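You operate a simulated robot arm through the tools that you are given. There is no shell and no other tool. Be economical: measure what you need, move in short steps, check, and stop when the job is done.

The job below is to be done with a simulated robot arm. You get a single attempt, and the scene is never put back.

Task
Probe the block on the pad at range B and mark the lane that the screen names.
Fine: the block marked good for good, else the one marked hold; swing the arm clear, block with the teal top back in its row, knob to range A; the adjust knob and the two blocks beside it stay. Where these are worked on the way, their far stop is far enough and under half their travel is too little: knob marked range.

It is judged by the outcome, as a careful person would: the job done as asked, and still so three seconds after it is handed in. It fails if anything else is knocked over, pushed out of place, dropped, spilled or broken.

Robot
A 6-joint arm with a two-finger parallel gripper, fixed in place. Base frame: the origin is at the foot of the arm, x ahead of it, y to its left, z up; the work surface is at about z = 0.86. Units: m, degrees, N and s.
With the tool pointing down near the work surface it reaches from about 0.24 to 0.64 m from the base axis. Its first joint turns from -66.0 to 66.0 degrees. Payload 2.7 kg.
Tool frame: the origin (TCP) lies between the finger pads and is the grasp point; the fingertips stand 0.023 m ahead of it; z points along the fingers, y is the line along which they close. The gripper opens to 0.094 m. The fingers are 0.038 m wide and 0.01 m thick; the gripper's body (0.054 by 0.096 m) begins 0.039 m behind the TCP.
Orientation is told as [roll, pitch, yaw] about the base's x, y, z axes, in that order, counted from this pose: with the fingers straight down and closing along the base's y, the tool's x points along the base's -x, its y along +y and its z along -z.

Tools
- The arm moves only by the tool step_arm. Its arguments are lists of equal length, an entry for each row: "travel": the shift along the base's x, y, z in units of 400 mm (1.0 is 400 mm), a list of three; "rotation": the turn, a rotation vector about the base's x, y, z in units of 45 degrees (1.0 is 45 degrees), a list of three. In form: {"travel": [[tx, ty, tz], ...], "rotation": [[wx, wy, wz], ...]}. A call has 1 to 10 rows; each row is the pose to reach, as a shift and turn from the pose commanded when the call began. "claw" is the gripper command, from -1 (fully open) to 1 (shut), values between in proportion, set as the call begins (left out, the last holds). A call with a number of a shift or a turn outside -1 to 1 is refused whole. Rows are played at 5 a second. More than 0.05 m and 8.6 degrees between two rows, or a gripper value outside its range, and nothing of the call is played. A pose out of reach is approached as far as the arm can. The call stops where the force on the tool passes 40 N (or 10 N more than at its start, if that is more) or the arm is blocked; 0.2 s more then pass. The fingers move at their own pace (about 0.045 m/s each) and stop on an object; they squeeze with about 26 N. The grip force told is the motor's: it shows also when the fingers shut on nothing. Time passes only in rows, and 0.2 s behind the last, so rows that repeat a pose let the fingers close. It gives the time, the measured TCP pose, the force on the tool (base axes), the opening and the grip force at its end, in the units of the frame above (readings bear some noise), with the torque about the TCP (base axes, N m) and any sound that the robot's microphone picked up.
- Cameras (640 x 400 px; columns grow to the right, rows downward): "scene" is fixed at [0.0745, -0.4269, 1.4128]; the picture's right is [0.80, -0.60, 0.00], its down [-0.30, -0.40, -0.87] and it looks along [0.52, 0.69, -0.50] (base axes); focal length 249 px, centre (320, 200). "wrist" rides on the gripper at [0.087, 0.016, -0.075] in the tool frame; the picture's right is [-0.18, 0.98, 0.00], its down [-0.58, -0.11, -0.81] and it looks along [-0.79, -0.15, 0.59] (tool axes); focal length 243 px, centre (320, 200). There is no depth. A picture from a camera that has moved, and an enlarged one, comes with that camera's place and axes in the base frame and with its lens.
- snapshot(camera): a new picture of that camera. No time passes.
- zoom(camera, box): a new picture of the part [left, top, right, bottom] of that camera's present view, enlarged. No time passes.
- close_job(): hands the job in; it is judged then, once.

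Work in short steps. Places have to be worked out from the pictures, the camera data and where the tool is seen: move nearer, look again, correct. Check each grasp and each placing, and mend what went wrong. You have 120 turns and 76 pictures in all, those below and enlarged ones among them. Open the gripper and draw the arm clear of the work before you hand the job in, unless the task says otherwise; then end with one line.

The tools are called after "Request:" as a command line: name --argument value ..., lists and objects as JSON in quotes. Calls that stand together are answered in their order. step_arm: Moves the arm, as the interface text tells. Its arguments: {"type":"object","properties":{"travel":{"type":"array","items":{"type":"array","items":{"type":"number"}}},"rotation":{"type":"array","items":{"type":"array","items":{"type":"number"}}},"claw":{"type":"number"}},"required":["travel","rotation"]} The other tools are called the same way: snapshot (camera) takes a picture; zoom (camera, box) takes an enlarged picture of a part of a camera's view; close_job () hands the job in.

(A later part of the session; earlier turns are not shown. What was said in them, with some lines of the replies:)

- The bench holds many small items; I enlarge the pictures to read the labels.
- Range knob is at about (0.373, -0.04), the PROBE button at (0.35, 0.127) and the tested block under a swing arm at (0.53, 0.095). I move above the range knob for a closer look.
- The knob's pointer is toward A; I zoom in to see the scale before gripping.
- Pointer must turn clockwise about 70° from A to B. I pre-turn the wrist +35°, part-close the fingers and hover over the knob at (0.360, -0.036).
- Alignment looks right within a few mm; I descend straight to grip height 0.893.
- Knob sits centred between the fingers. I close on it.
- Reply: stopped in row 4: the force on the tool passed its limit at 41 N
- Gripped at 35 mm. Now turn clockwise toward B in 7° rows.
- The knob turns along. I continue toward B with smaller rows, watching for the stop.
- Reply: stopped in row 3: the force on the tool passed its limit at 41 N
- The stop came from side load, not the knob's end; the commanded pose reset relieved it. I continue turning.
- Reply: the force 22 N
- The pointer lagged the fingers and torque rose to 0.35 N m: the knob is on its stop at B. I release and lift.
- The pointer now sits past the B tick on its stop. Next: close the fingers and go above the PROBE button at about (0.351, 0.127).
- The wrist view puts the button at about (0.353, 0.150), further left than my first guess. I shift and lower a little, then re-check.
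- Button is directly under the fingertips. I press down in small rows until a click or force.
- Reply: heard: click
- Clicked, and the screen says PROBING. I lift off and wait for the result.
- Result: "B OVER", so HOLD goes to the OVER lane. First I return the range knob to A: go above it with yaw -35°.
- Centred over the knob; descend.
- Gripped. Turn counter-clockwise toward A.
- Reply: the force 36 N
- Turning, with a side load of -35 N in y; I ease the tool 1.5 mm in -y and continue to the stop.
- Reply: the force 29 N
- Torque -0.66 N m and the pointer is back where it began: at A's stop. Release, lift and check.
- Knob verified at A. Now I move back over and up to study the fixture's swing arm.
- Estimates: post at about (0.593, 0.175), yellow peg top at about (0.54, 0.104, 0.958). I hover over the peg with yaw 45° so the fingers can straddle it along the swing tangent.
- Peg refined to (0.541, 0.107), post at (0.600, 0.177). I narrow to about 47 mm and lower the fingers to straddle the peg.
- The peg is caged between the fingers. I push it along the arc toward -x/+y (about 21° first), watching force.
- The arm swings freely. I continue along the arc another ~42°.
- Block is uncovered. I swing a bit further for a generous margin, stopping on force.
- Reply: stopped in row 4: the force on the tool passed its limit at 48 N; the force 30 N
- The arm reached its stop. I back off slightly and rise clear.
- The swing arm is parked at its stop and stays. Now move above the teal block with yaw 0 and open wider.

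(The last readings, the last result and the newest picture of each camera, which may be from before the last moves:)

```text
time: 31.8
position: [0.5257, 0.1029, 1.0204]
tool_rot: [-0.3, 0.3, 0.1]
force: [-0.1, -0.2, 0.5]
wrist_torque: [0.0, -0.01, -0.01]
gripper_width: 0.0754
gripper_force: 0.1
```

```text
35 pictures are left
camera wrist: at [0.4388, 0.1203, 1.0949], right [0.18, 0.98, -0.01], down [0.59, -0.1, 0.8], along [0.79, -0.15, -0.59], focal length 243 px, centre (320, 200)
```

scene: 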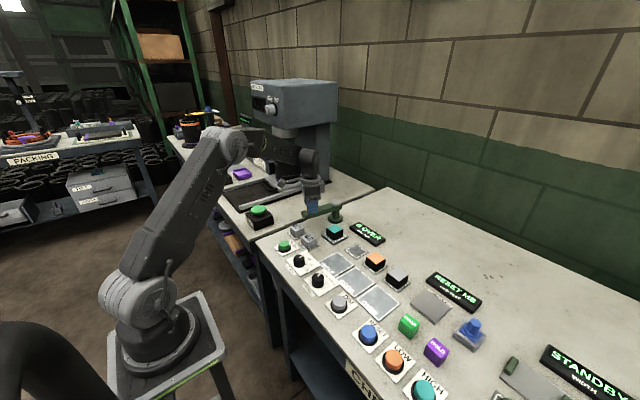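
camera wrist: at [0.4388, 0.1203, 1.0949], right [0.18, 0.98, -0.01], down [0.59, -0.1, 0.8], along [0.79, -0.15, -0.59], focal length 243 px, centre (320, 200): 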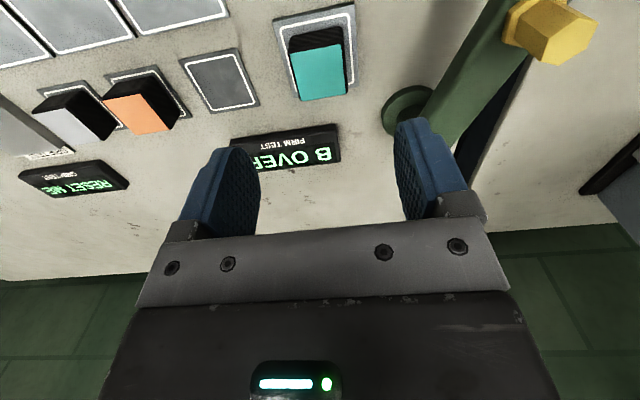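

Teal block top at about (0.531, 0.101), empty slot at about (0.539, 0.001). I lower to just above the block to verify.

Request:
step_arm --travel '[[0.0145, 0, -0.1], [0.0145, 0, -0.19]]' --rotation '[[0, 0, 0], [0, 0, 0]]'

Request:
snapshot --camera "wrist"

Request:
zoom --camera "scene" --box '[300, 200, 400, 262]'

```text
time: 32.4
position: [0.5315, 0.1037, 0.9442]
tool_rot: [-0.2, 0.1, 0.1]
force: [-0.2, 1.2, -0.3]
wrist_torque: [0.01, 0.04, -0.06]
gripper_width: 0.0753
gripper_force: 0.1
```

```text
34 pictures are left
camera wrist: at [0.445, 0.121, 1.0189], right [0.18, 0.98, -0.01], down [0.58, -0.1, 0.8], along [0.79, -0.15, -0.59], focal length 243 px, centre (320, 200)
```

wrist: 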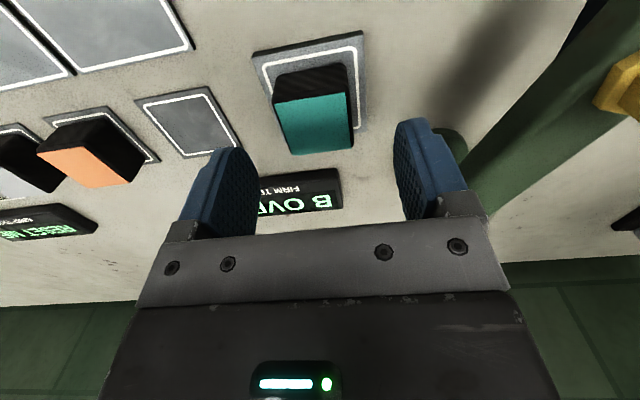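

```text
6.40 times, centred on (350, 231) of scene
camera zoom: at [0.0745, -0.4269, 1.4128], right [0.8, -0.6, 0.0], down [-0.3, -0.4, -0.87], along [0.52, 0.69, -0.5], focal length 1593 px, centre (128, 2)
```

zoom: 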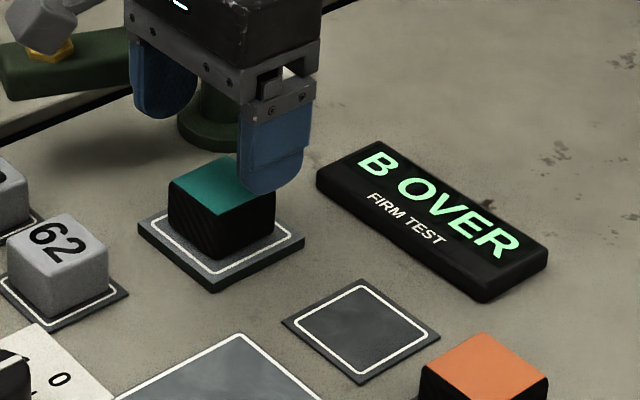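

Top of block at z≈0.896 on a raised pad, centred under the tool. I descend to 0.898, then close.

Request:
step_arm --travel '[[0.003, -0.002, -0.06], [0.003, -0.002, -0.095], [0.003, -0.002, -0.116]]' --rotation '[[0, 0, 0], [0, 0, 0], [0, 0, 0]]'

Request:
step_arm --travel '[[0, 0, 0], [0, 0, 0], [0, 0, 0], [0, 0, 0], [0, 0, 0]]' --rotation '[[0, 0, 0], [0, 0, 0], [0, 0, 0], [0, 0, 0], [0, 0, 0]]' --claw 1

Request:
snapshot --camera "wrist"

```text
time: 33.2
position: [0.5331, 0.1015, 0.8968]
tool_rot: [-0.2, 0.3, -0.1]
force: [0.3, 0.6, 0.1]
wrist_torque: [0.0, -0.01, -0.01]
gripper_width: 0.0755
gripper_force: 0.1
```

```text
time: 34.4
position: [0.5333, 0.1022, 0.8979]
tool_rot: [-0.3, 0.3, 0.0]
force: [0.1, 1.0, -0.2]
wrist_torque: [0.02, -0.01, -0.04]
gripper_width: 0.0436
gripper_force: 25.8
```

```text
32 pictures are left
camera wrist: at [0.4462, 0.12, 0.9723], right [0.18, 0.98, -0.01], down [0.59, -0.1, 0.8], along [0.79, -0.15, -0.59], focal length 243 px, centre (320, 200)
```

wrist: 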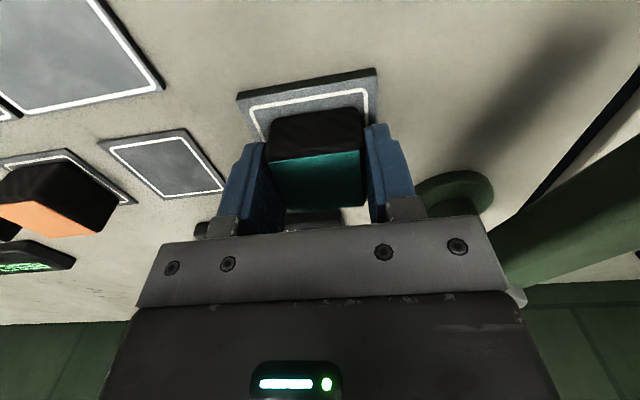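

Held (43.6 mm). I lift, carry to the empty slot at (0.5385, 0.0005) and look.

Request:
step_arm --travel '[[0, 0, 0.06], [0, 0, 0.13], [0.005, -0.08, 0.13], [0.01, -0.16, 0.13], [0.014, -0.2475, 0.13], [0.014, -0.2475, 0.08]]' --rotation '[[0, 0, 0], [0, 0, 0], [0, 0, 0], [0, 0, 0], [0, 0, 0], [0, 0, 0]]'

Request:
snapshot --camera "wrist"

Request:
zoom --camera "scene" --box '[310, 200, 410, 262]'

```text
time: 35.8
position: [0.5401, 0.0042, 0.9302]
tool_rot: [-0.3, 0.3, 0.1]
force: [-0.4, 0.1, -0.1]
wrist_torque: [0.0, 0.0, 0.0]
gripper_width: 0.0
gripper_force: 25.9
```

```text
31 pictures are left
camera wrist: at [0.4528, 0.0218, 1.0048], right [0.18, 0.98, -0.01], down [0.59, -0.1, 0.8], along [0.79, -0.15, -0.59], focal length 243 px, centre (320, 200)
```

wrist: 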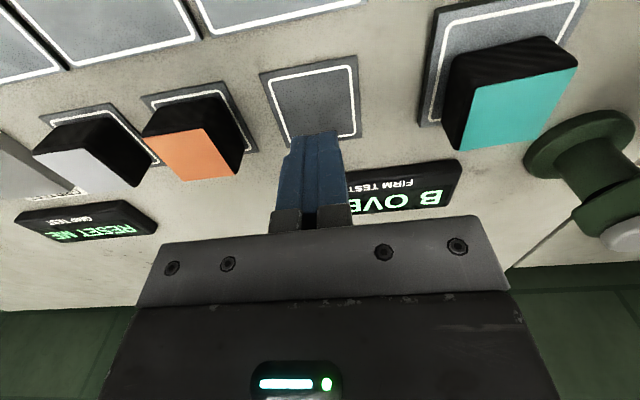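

```text
6.40 times, centred on (360, 231) of scene
camera zoom: at [0.0745, -0.427, 1.4128], right [0.8, -0.6, 0.0], down [-0.3, -0.4, -0.87], along [0.52, 0.69, -0.5], focal length 1593 px, centre (64, 2)
```

zoom: 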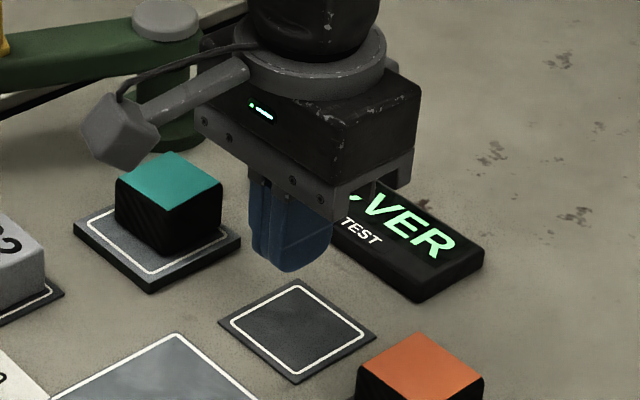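

The grip slipped: fingers are shut on nothing and the block is still upright on its pad, shifted a few mm. I go back above it, open, and look closely.

Request:
step_arm --travel '[[0, 0, 0.06], [0, 0.08, 0.08], [0, 0.16, 0.08], [-0.01, 0.2475, 0.08]]' --rotation '[[0, 0, 0], [0, 0, 0], [0, 0, 0], [0, 0, 0]]' --claw -0.6

Request:
zoom --camera "wrist" --box '[220, 20, 440, 158]'

Request:
zoom --camera "scene" --box '[310, 210, 360, 242]'

```text
time: 36.8
position: [0.5348, 0.1028, 0.9625]
tool_rot: [-0.3, 0.3, 0.1]
force: [0.4, 0.7, -0.5]
wrist_torque: [-0.03, 0.02, -0.01]
gripper_width: 0.0753
gripper_force: 0.0
```

```text
2.90 times, centred on (330, 89) of wrist
camera zoom: at [0.4485, 0.1199, 1.0375], right [0.18, 0.98, -0.01], down [0.59, -0.11, 0.8], along [0.79, -0.15, -0.59], focal length 703 px, centre (291, 522)
```

zoom: 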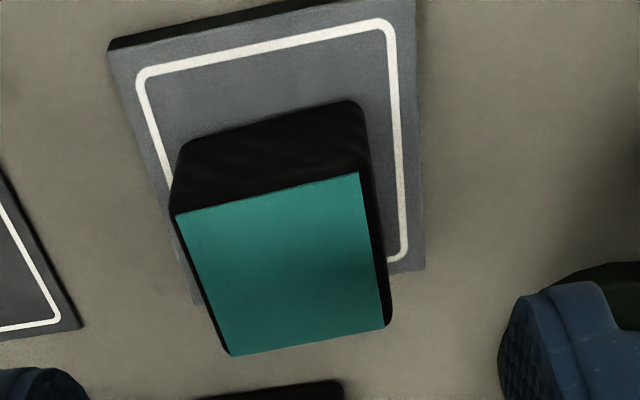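

```text
12.50 times, centred on (335, 226) of scene
camera zoom: at [0.0745, -0.427, 1.4128], right [0.8, -0.6, 0.0], down [-0.3, -0.4, -0.87], along [0.52, 0.69, -0.5], focal length 3112 px, centre (132, -125)
```

zoom: 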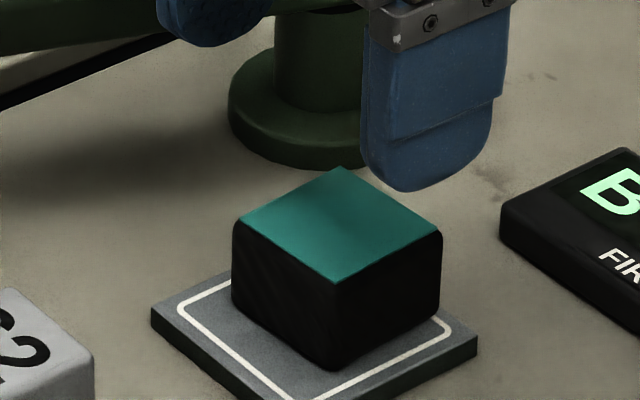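

The block sits on the pad at about (0.541, 0.1015), height ~27 mm, bottom at ~0.869. I'll grip lower (TCP 0.894) and lift slowly.

Request:
step_arm --travel '[[0.016, -0.002, -0.06], [0.016, -0.002, -0.12], [0.016, -0.002, -0.15], [0.016, -0.002, -0.171]]' --rotation '[[0, 0, 0], [0, 0, 0], [0, 0, 0], [0, 0, 0]]'

Request:
step_arm --travel '[[0, 0, 0], [0, 0, 0], [0, 0, 0], [0, 0, 0], [0, 0, 0]]' --rotation '[[0, 0, 0], [0, 0, 0], [0, 0, 0], [0, 0, 0], [0, 0, 0]]' --claw 1

Request:
zoom --camera "scene" --box '[300, 200, 380, 250]'

```text
time: 37.8
position: [0.5431, 0.1011, 0.893]
tool_rot: [-0.3, 0.3, 0.0]
force: [0.2, -0.5, 0.4]
wrist_torque: [-0.03, 0.03, 0.03]
gripper_width: 0.0753
gripper_force: 0.1
```

```text
time: 39.0
position: [0.5424, 0.1015, 0.8939]
tool_rot: [-0.3, 0.3, -0.1]
force: [-0.8, -1.1, -0.3]
wrist_torque: [0.0, 0.01, 0.01]
gripper_width: 0.0433
gripper_force: 25.8
```

```text
8.00 times, centred on (340, 225) of scene
camera zoom: at [0.0745, -0.427, 1.4128], right [0.8, -0.6, 0.0], down [-0.3, -0.4, -0.87], along [0.52, 0.69, -0.5], focal length 1992 px, centre (160, 0)
```

zoom: 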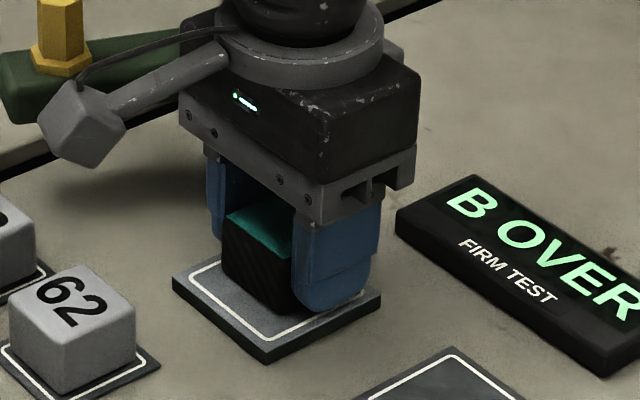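

Gripped lower with good coverage. I lift slowly in small rows.

Request:
step_arm --travel '[[0, 0, 0.005], [0, 0, 0.012], [0, 0, 0.02], [0, 0, 0.03], [0, 0, 0.04], [0, 0, 0.05]]' --rotation '[[0, 0, 0], [0, 0, 0], [0, 0, 0], [0, 0, 0], [0, 0, 0], [0, 0, 0]]'

Request:
zoom --camera "scene" --box '[300, 200, 380, 250]'

```text
time: 40.4
position: [0.5435, 0.1008, 0.9131]
tool_rot: [-0.3, 0.3, 0.0]
force: [0.2, -0.1, -0.2]
wrist_torque: [-0.03, -0.04, -0.03]
gripper_width: 0.0434
gripper_force: 26.2
```

```text
8.00 times, centred on (340, 225) of scene
camera zoom: at [0.0745, -0.4269, 1.4128], right [0.8, -0.6, 0.0], down [-0.3, -0.4, -0.87], along [0.52, 0.69, -0.5], focal length 1992 px, centre (160, 0)
```

zoom: 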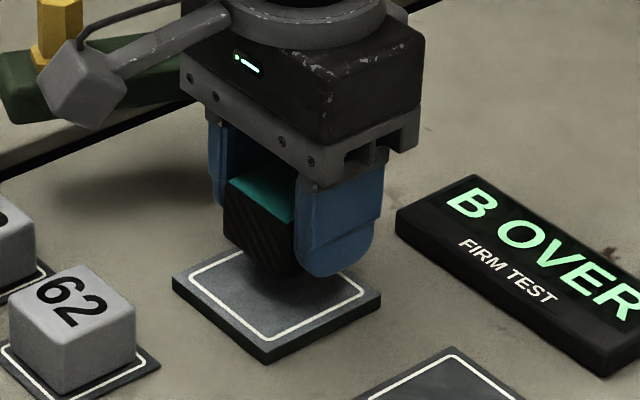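

It holds. I carry it slowly at this height over the slot.

Request:
step_arm --travel '[[0, -0.012, 0.005], [0, -0.035, 0.01], [-0.001, -0.062, 0.01], [-0.002, -0.09, 0.01], [-0.003, -0.12, 0.01], [-0.004, -0.15, 0.01], [-0.005, -0.18, 0.01], [-0.006, -0.21, 0.01], [-0.007, -0.235, 0.01], [-0.0075, -0.25, 0.01]]' --rotation '[[0, 0, 0], [0, 0, 0], [0, 0, 0], [0, 0, 0], [0, 0, 0], [0, 0, 0], [0, 0, 0], [0, 0, 0], [0, 0, 0], [0, 0, 0]]'

Request:
snapshot --camera "wrist"

Request:
zoom --camera "scene" --box '[320, 210, 416, 270]'

```text
time: 42.6
position: [0.5392, 0.0008, 0.9171]
tool_rot: [-0.2, 0.2, 0.0]
force: [0.5, 0.3, -0.1]
wrist_torque: [0.02, -0.01, 0.02]
gripper_width: 0.0429
gripper_force: 26.3
```

```text
25 pictures are left
camera wrist: at [0.4527, 0.018, 0.992], right [0.18, 0.98, -0.01], down [0.58, -0.11, 0.8], along [0.79, -0.15, -0.59], focal length 243 px, centre (320, 200)
```

wrist: 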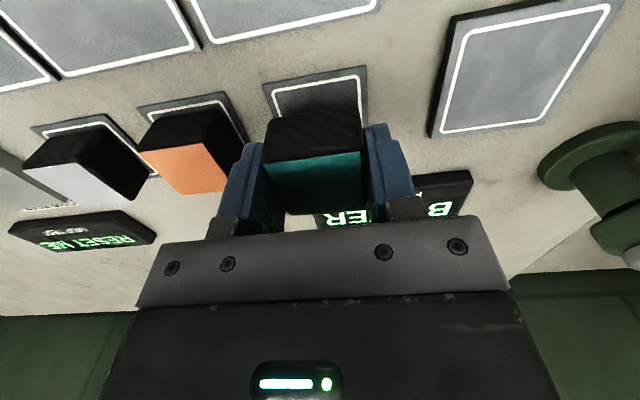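

```text
6.67 times, centred on (368, 240) of scene
camera zoom: at [0.0745, -0.4269, 1.4128], right [0.8, -0.6, 0.0], down [-0.3, -0.4, -0.87], along [0.52, 0.69, -0.5], focal length 1660 px, centre (0, -67)
```

zoom: 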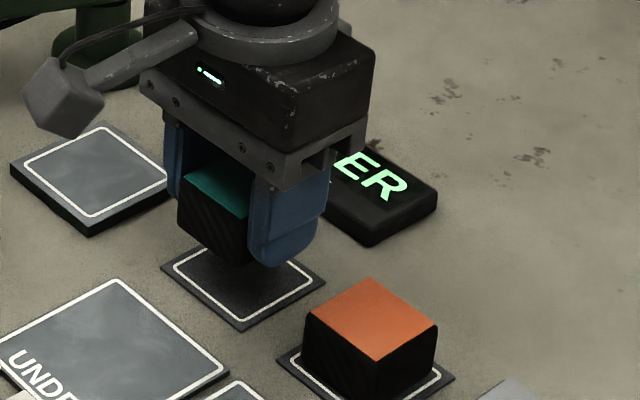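

Still held. I lower to just above the slot to check alignment.

Request:
step_arm --travel '[[0, 0, -0.015], [0, 0, -0.03], [0, 0, -0.045], [0, 0, -0.0525]]' --rotation '[[0, 0, 0], [0, 0, 0], [0, 0, 0], [0, 0, 0]]'

Request:
zoom --camera "wrist" --box '[120, 60, 440, 260]'

Request:
zoom --camera "scene" --box '[330, 220, 410, 270]'

```text
time: 43.6
position: [0.5393, 0.0011, 0.8955]
tool_rot: [-0.4, 0.3, -0.1]
force: [-0.6, 0.4, -1.6]
wrist_torque: [0.03, -0.04, 0.0]
gripper_width: 0.0436
gripper_force: 26.3
```

```text
2.00 times, centred on (280, 160) of wrist
camera zoom: at [0.4521, 0.0189, 0.9701], right [0.18, 0.98, -0.01], down [0.59, -0.1, 0.8], along [0.79, -0.15, -0.59], focal length 485 px, centre (400, 280)
```

zoom: 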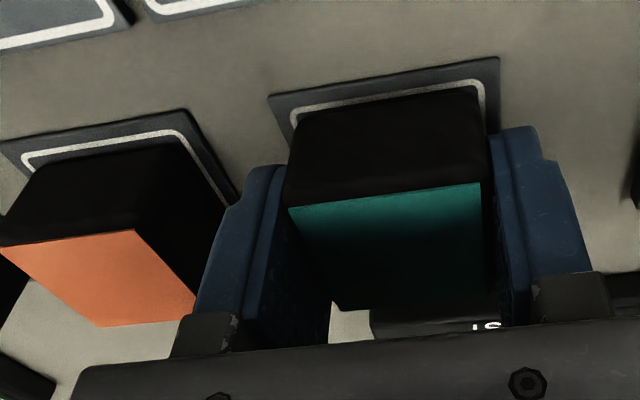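

```text
8.00 times, centred on (370, 245) of scene
camera zoom: at [0.0745, -0.4269, 1.4128], right [0.8, -0.6, 0.0], down [-0.3, -0.4, -0.87], along [0.52, 0.69, -0.5], focal length 1992 px, centre (-80, -160)
```

zoom: 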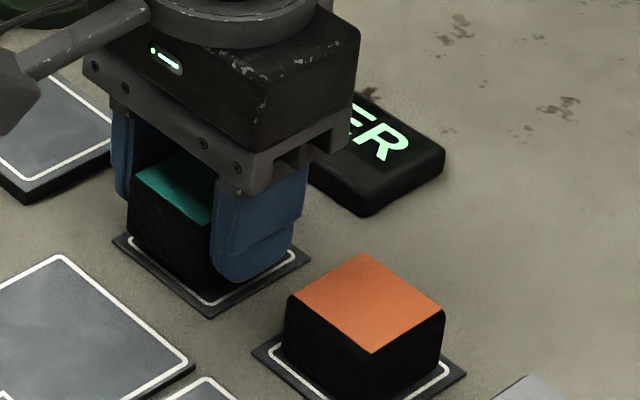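

Comparing with the orange block's margins, the teal needs about +4 mm in x. I shift and lower gently to contact.

Request:
step_arm --travel '[[0.005, 0, 0], [0.01, 0, 0], [0.01, 0, -0.005], [0.01, 0, -0.01], [0.01, 0, -0.014], [0.01, 0, -0.018]]' --rotation '[[0, 0, 0], [0, 0, 0], [0, 0, 0], [0, 0, 0], [0, 0, 0], [0, 0, 0]]'

Request:
zoom --camera "scene" --box '[330, 220, 410, 270]'

```text
time: 45.0
position: [0.5425, 0.0018, 0.8879]
tool_rot: [-0.3, 0.2, 0.0]
force: [-0.2, -0.5, -0.6]
wrist_torque: [0.04, -0.03, -0.03]
gripper_width: 0.0434
gripper_force: 26.2
```

```text
8.00 times, centred on (370, 245) of scene
camera zoom: at [0.0745, -0.4269, 1.4128], right [0.8, -0.6, 0.0], down [-0.3, -0.4, -0.87], along [0.52, 0.69, -0.5], focal length 1992 px, centre (-80, -160)
```

zoom: 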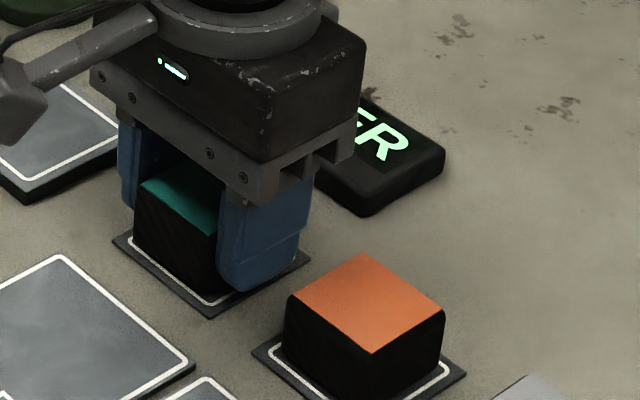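

No contact yet; a few more 1 mm rows, watching force.

Request:
step_arm --travel '[[0, 0, -0.0025], [0, 0, -0.005], [0, 0, -0.0075]]' --rotation '[[0, 0, 0], [0, 0, 0], [0, 0, 0]]'

Request:
zoom --camera "wrist" --box '[120, 60, 440, 260]'

```text
time: 45.8
position: [0.5433, -0.0, 0.8879]
tool_rot: [-0.3, 0.2, 0.2]
force: [-20.8, 0.8, 27.4]
wrist_torque: [0.32, 0.45, 0.19]
gripper_width: 0.0435
gripper_force: 25.6
```

```text
2.00 times, centred on (280, 160) of wrist
camera zoom: at [0.4563, 0.0182, 0.9626], right [0.18, 0.98, -0.01], down [0.59, -0.1, 0.8], along [0.79, -0.15, -0.59], focal length 485 px, centre (400, 280)
```

zoom: 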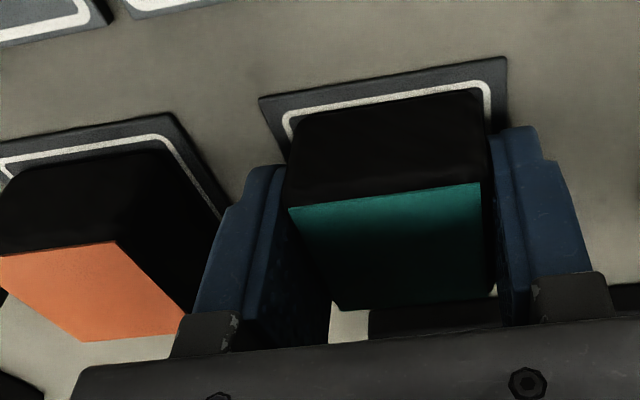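

Contact made (27 N) and margins match the orange block. I open a little and lift.

Request:
step_arm --travel '[[0, 0, 0.004], [0, 0, 0.004], [0, 0, 0.004], [0, 0, 0.05], [0, 0, 0.1], [0, 0, 0.2]]' --rotation '[[0, 0, 0], [0, 0, 0], [0, 0, 0], [0, 0, 0], [0, 0, 0], [0, 0, 0]]' --claw -0.2

Request:
zoom --camera "scene" --box '[330, 210, 426, 270]'

Request:
snapshot --camera "wrist"

```text
time: 47.2
position: [0.543, -0.0013, 0.9668]
tool_rot: [-0.3, 0.2, 0.0]
force: [0.0, -0.3, 0.3]
wrist_torque: [-0.05, 0.0, -0.03]
gripper_width: 0.0565
gripper_force: 0.1
```

```text
6.67 times, centred on (378, 240) of scene
camera zoom: at [0.0745, -0.4269, 1.4128], right [0.8, -0.6, 0.0], down [-0.3, -0.4, -0.87], along [0.52, 0.69, -0.5], focal length 1660 px, centre (-67, -67)
```

zoom: 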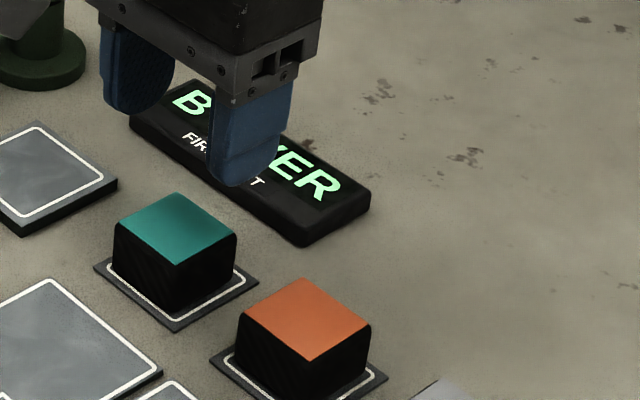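

```text
18 pictures are left
camera wrist: at [0.4563, 0.0172, 1.0418], right [0.18, 0.98, -0.01], down [0.59, -0.1, 0.8], along [0.79, -0.15, -0.59], focal length 243 px, centre (320, 200)
```

wrist: 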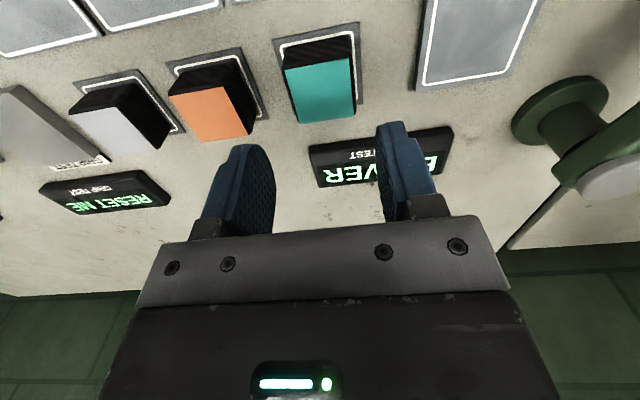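

Teal block is back in its row. Now travel high to above the HOLD block, estimated at (0.442, -0.337).

Request:
step_arm --travel '[[-0.01, -0.02, 0.1], [-0.04, -0.12, 0.15], [-0.075, -0.24, 0.15], [-0.11, -0.36, 0.15], [-0.145, -0.48, 0.15], [-0.18, -0.6, 0.15], [-0.215, -0.71, 0.15], [-0.24, -0.79, 0.15], [-0.253, -0.84, 0.12]]' --rotation '[[0, 0, 0], [0, 0, 0], [0, 0, 0], [0, 0, 0], [0, 0, 0], [0, 0, 0], [0, 0, 0], [0, 0, 0], [0, 0, 0]]'

Request:
snapshot --camera "wrist"

```text
time: 49.2
position: [0.4431, -0.3383, 1.0131]
tool_rot: [-0.2, 0.2, -0.1]
force: [0.1, -0.7, 0.7]
wrist_torque: [0.03, -0.03, 0.03]
gripper_width: 0.0565
gripper_force: 0.1
```

```text
17 pictures are left
camera wrist: at [0.3571, -0.3207, 1.0882], right [0.18, 0.98, -0.01], down [0.58, -0.1, 0.8], along [0.79, -0.15, -0.59], focal length 243 px, centre (320, 200)
```

wrist: 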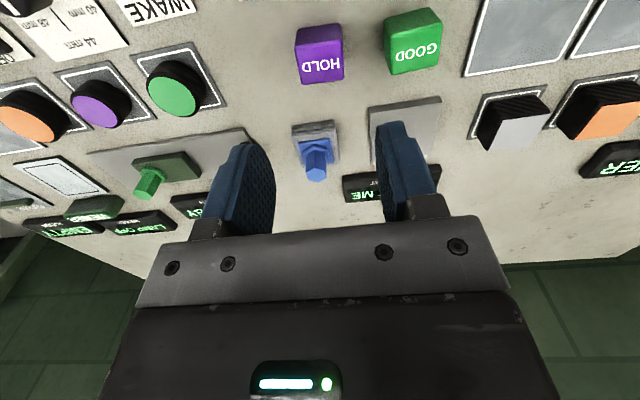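

HOLD block is centred under the gripper at about (0.4445, -0.338). Descend to 0.888 and look before closing.

Request:
step_arm --travel '[[0.003, 0, -0.11], [0.003, 0, -0.2], [0.003, 0, -0.27], [0.003, 0, -0.3], [0.003, 0, -0.315]]' --rotation '[[0, 0, 0], [0, 0, 0], [0, 0, 0], [0, 0, 0], [0, 0, 0]]'

Request:
snapshot --camera "wrist"

```text
time: 50.4
position: [0.4446, -0.3353, 0.8896]
tool_rot: [-0.3, 0.1, -0.1]
force: [-0.5, -0.2, -0.3]
wrist_torque: [0.02, -0.02, -0.02]
gripper_width: 0.0563
gripper_force: 0.1
```

```text
16 pictures are left
camera wrist: at [0.3566, -0.3184, 0.9628], right [0.18, 0.98, -0.01], down [0.58, -0.1, 0.8], along [0.79, -0.15, -0.59], focal length 243 px, centre (320, 200)
```

wrist: 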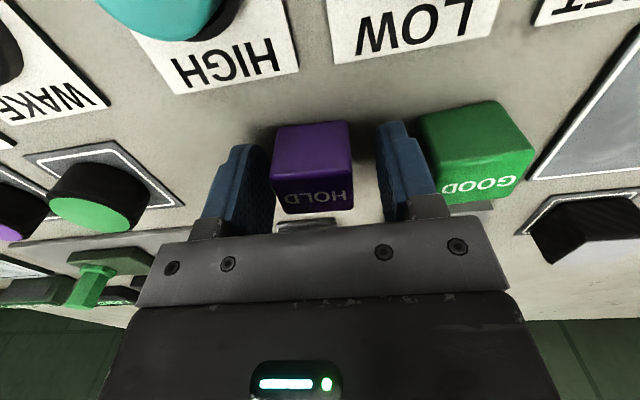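

Block lies between the fingers, GOOD untouched. Close.

Request:
step_arm --travel '[[0, 0, 0], [0, 0, 0], [0, 0, 0], [0, 0, 0], [0, 0, 0]]' --rotation '[[0, 0, 0], [0, 0, 0], [0, 0, 0], [0, 0, 0], [0, 0, 0]]' --claw 1

Request:
step_arm --travel '[[0, 0, 0.01], [0, 0, 0.025], [0, 0, 0.045], [0, 0, 0.065], [0, 0, 0.09], [0, 0, 0.12], [0, 0, 0.15], [0, 0, 0.18]]' --rotation '[[0, 0, 0], [0, 0, 0], [0, 0, 0], [0, 0, 0], [0, 0, 0], [0, 0, 0], [0, 0, 0], [0, 0, 0]]'

Request:
snapshot --camera "wrist"

```text
time: 51.6
position: [0.4442, -0.3365, 0.8887]
tool_rot: [-0.4, 0.4, 0.0]
force: [-0.1, -0.1, 0.9]
wrist_torque: [-0.04, 0.01, 0.0]
gripper_width: 0.0352
gripper_force: 25.7
```

```text
time: 53.4
position: [0.4444, -0.3347, 0.9611]
tool_rot: [-0.2, 0.3, -0.1]
force: [0.0, 0.6, -0.7]
wrist_torque: [0.02, 0.02, 0.0]
gripper_width: 0.0352
gripper_force: 26.5
```

```text
15 pictures are left
camera wrist: at [0.3564, -0.3171, 1.0349], right [0.18, 0.98, -0.01], down [0.59, -0.1, 0.8], along [0.79, -0.15, -0.59], focal length 243 px, centre (320, 200)
```

wrist: 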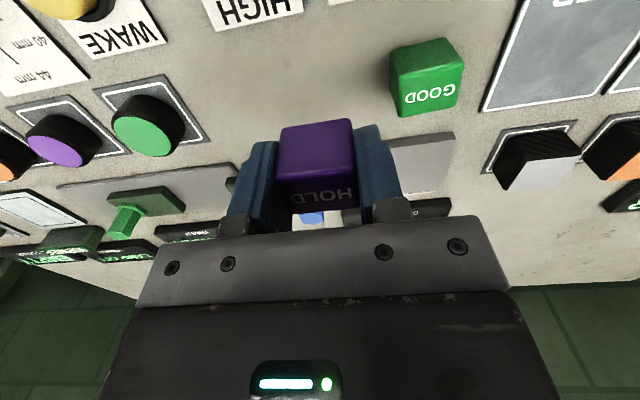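

Held. Carry slowly at this height to the OVER lane at about (0.447, -0.177).

Request:
step_arm --travel '[[0, 0.02, 0], [0.001, 0.06, 0], [0.002, 0.105, 0], [0.003, 0.15, 0], [0.004, 0.195, 0], [0.005, 0.24, 0], [0.005, 0.285, 0], [0.006, 0.33, 0], [0.007, 0.375, 0], [0.007, 0.3975, 0]]' --rotation '[[0, 0, 0], [0, 0, 0], [0, 0, 0], [0, 0, 0], [0, 0, 0], [0, 0, 0], [0, 0, 0], [0, 0, 0], [0, 0, 0], [0, 0, 0]]'

Request:
snapshot --camera "wrist"

Request:
zoom --camera "scene" --box '[310, 230, 470, 330]'

```text
time: 55.6
position: [0.4478, -0.1753, 0.9597]
tool_rot: [-0.3, 0.1, 0.1]
force: [0.1, -0.2, 0.2]
wrist_torque: [0.0, 0.0, 0.01]
gripper_width: 0.0353
gripper_force: 25.9
```

```text
14 pictures are left
camera wrist: at [0.3604, -0.1582, 1.0348], right [0.18, 0.98, -0.01], down [0.58, -0.1, 0.8], along [0.79, -0.15, -0.59], focal length 243 px, centre (320, 200)
```

wrist: 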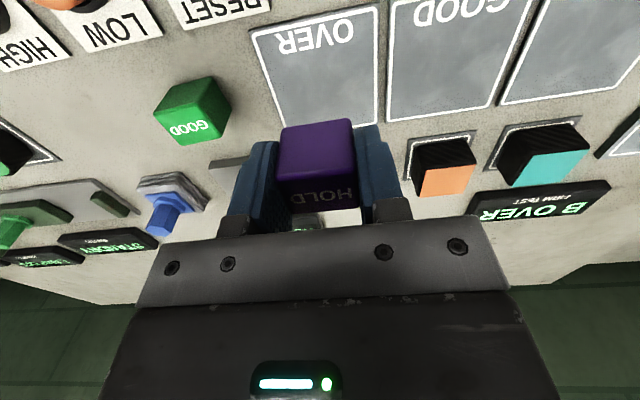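

```text
4.00 times, centred on (390, 280) of scene
camera zoom: at [0.0745, -0.4269, 1.4128], right [0.8, -0.6, 0.0], down [-0.3, -0.4, -0.87], along [0.52, 0.69, -0.5], focal length 996 px, centre (40, -120)
```

zoom: 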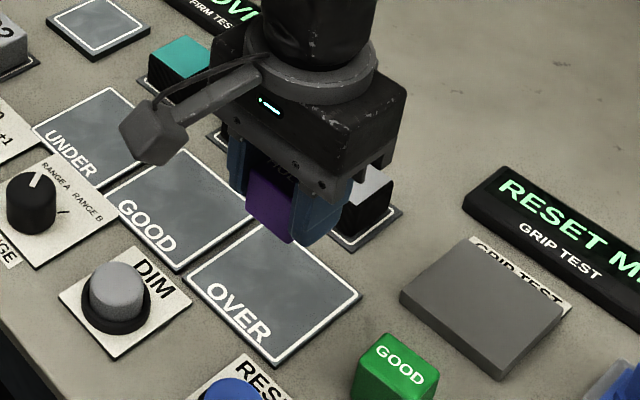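

Lane centre is about (0.455, -0.1745). I shift +6 mm in x and lower to near contact.

Request:
step_arm --travel '[[0.008, 0, -0.02], [0.015, 0, -0.06], [0.015, 0, -0.1], [0.015, 0, -0.13], [0.015, 0, -0.15], [0.015, 0, -0.16], [0.015, 0, -0.165], [0.015, 0, -0.17], [0.015, 0, -0.174]]' --rotation '[[0, 0, 0], [0, 0, 0], [0, 0, 0], [0, 0, 0], [0, 0, 0], [0, 0, 0], [0, 0, 0], [0, 0, 0], [0, 0, 0]]'

Request:
snapshot --camera "wrist"

```text
time: 57.6
position: [0.4538, -0.1752, 0.8911]
tool_rot: [-0.4, 0.0, 0.0]
force: [-6.9, 3.3, 23.8]
wrist_torque: [0.14, 0.25, 0.02]
gripper_width: 0.0352
gripper_force: 25.7
```

```text
12 pictures are left
camera wrist: at [0.3665, -0.158, 0.9662], right [0.18, 0.98, -0.01], down [0.58, -0.1, 0.81], along [0.79, -0.15, -0.59], focal length 243 px, centre (320, 200)
```

wrist: 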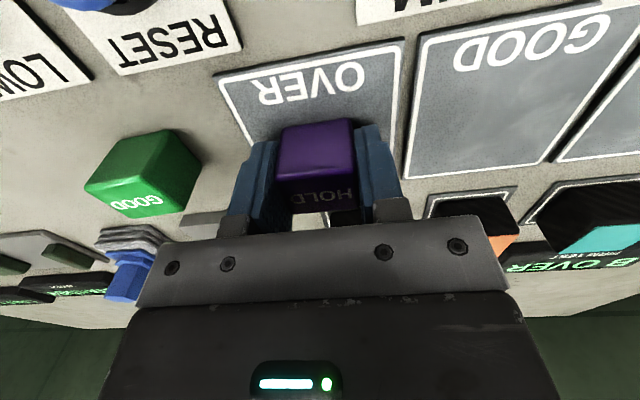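

On the lane with 24 N contact. Open gently and rise.

Request:
step_arm --travel '[[0, 0, 0.003], [0, 0, 0.003], [0, 0, 0.003], [0, 0, 0.05], [0, 0, 0.12], [0, 0, 0.22], [-0.05, 0, 0.32]]' --rotation '[[0, 0, 0], [0, 0, 0], [0, 0, 0], [0, 0, 0], [0, 0, 0], [0, 0, 0], [0, 0, 0]]' --claw -0.3

Request:
snapshot --camera "wrist"

```text
time: 59.2
position: [0.4322, -0.1793, 1.018]
tool_rot: [-0.2, 0.4, 0.0]
force: [-0.8, -0.1, -0.2]
wrist_torque: [-0.01, -0.01, 0.0]
gripper_width: 0.061
gripper_force: 0.0
```

```text
11 pictures are left
camera wrist: at [0.3458, -0.1615, 1.0939], right [0.18, 0.98, -0.01], down [0.59, -0.11, 0.8], along [0.79, -0.15, -0.59], focal length 243 px, centre (320, 200)
```

wrist: 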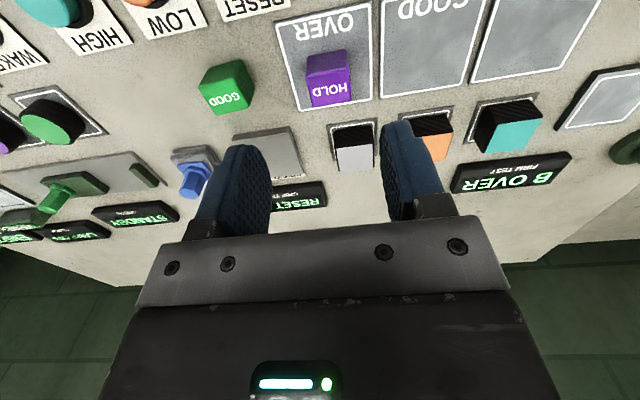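

HOLD stands within the OVER lane. I raise the arm well clear, open, and check the whole bench.

Request:
step_arm --travel '[[0, 0, 0.1], [-0.05, 0.05, 0.2], [-0.1, 0.1, 0.3], [-0.15, 0.15, 0.4], [-0.2, 0.2, 0.48]]' --rotation '[[0, 0, 0], [0, 0, 0], [0, 0, 0], [0, 0, 0], [0, 0, 0]]' --claw -1

Request:
zoom --camera "scene" --box '[250, 180, 490, 330]'

Request:
zoom --camera "scene" --box '[270, 200, 370, 300]'

```text
time: 60.4
position: [0.3521, -0.0928, 1.2117]
tool_rot: [-0.3, 0.4, 0.1]
force: [-0.3, 0.0, -0.2]
wrist_torque: [-0.03, 0.01, 0.03]
gripper_width: 0.094
gripper_force: 0.0
```

```text
2.67 times, centred on (370, 255) of scene
camera zoom: at [0.0745, -0.427, 1.4128], right [0.8, -0.6, 0.0], down [-0.3, -0.4, -0.87], along [0.52, 0.69, -0.5], focal length 664 px, centre (187, 53)
```

zoom: 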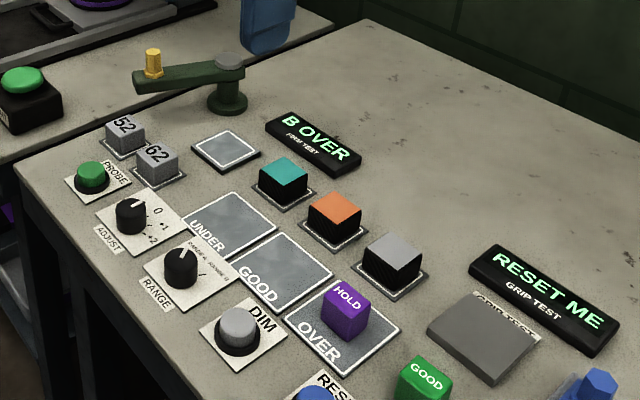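

```text
4.00 times, centred on (320, 250) of scene
camera zoom: at [0.0745, -0.427, 1.4128], right [0.8, -0.6, 0.0], down [-0.3, -0.4, -0.87], along [0.52, 0.69, -0.5], focal length 996 px, centre (320, 0)
```

zoom: 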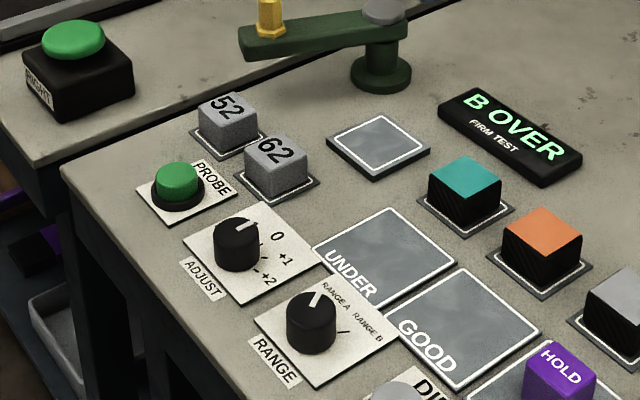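

Everything is as asked: HOLD in OVER, swing arm clear, teal block in its row, range at A, adjust knob and the 52/62 blocks untouched. I hand in.

Request:
close_job

```text
The job is handed in.
```

The probe at range B read OVER, so the HOLD block is in the OVER lane; the swing arm is clear, the teal block is back in its row and the range knob is at A. The teal block slipped from the first grip, landed upright on its pad and was moved on the second try.
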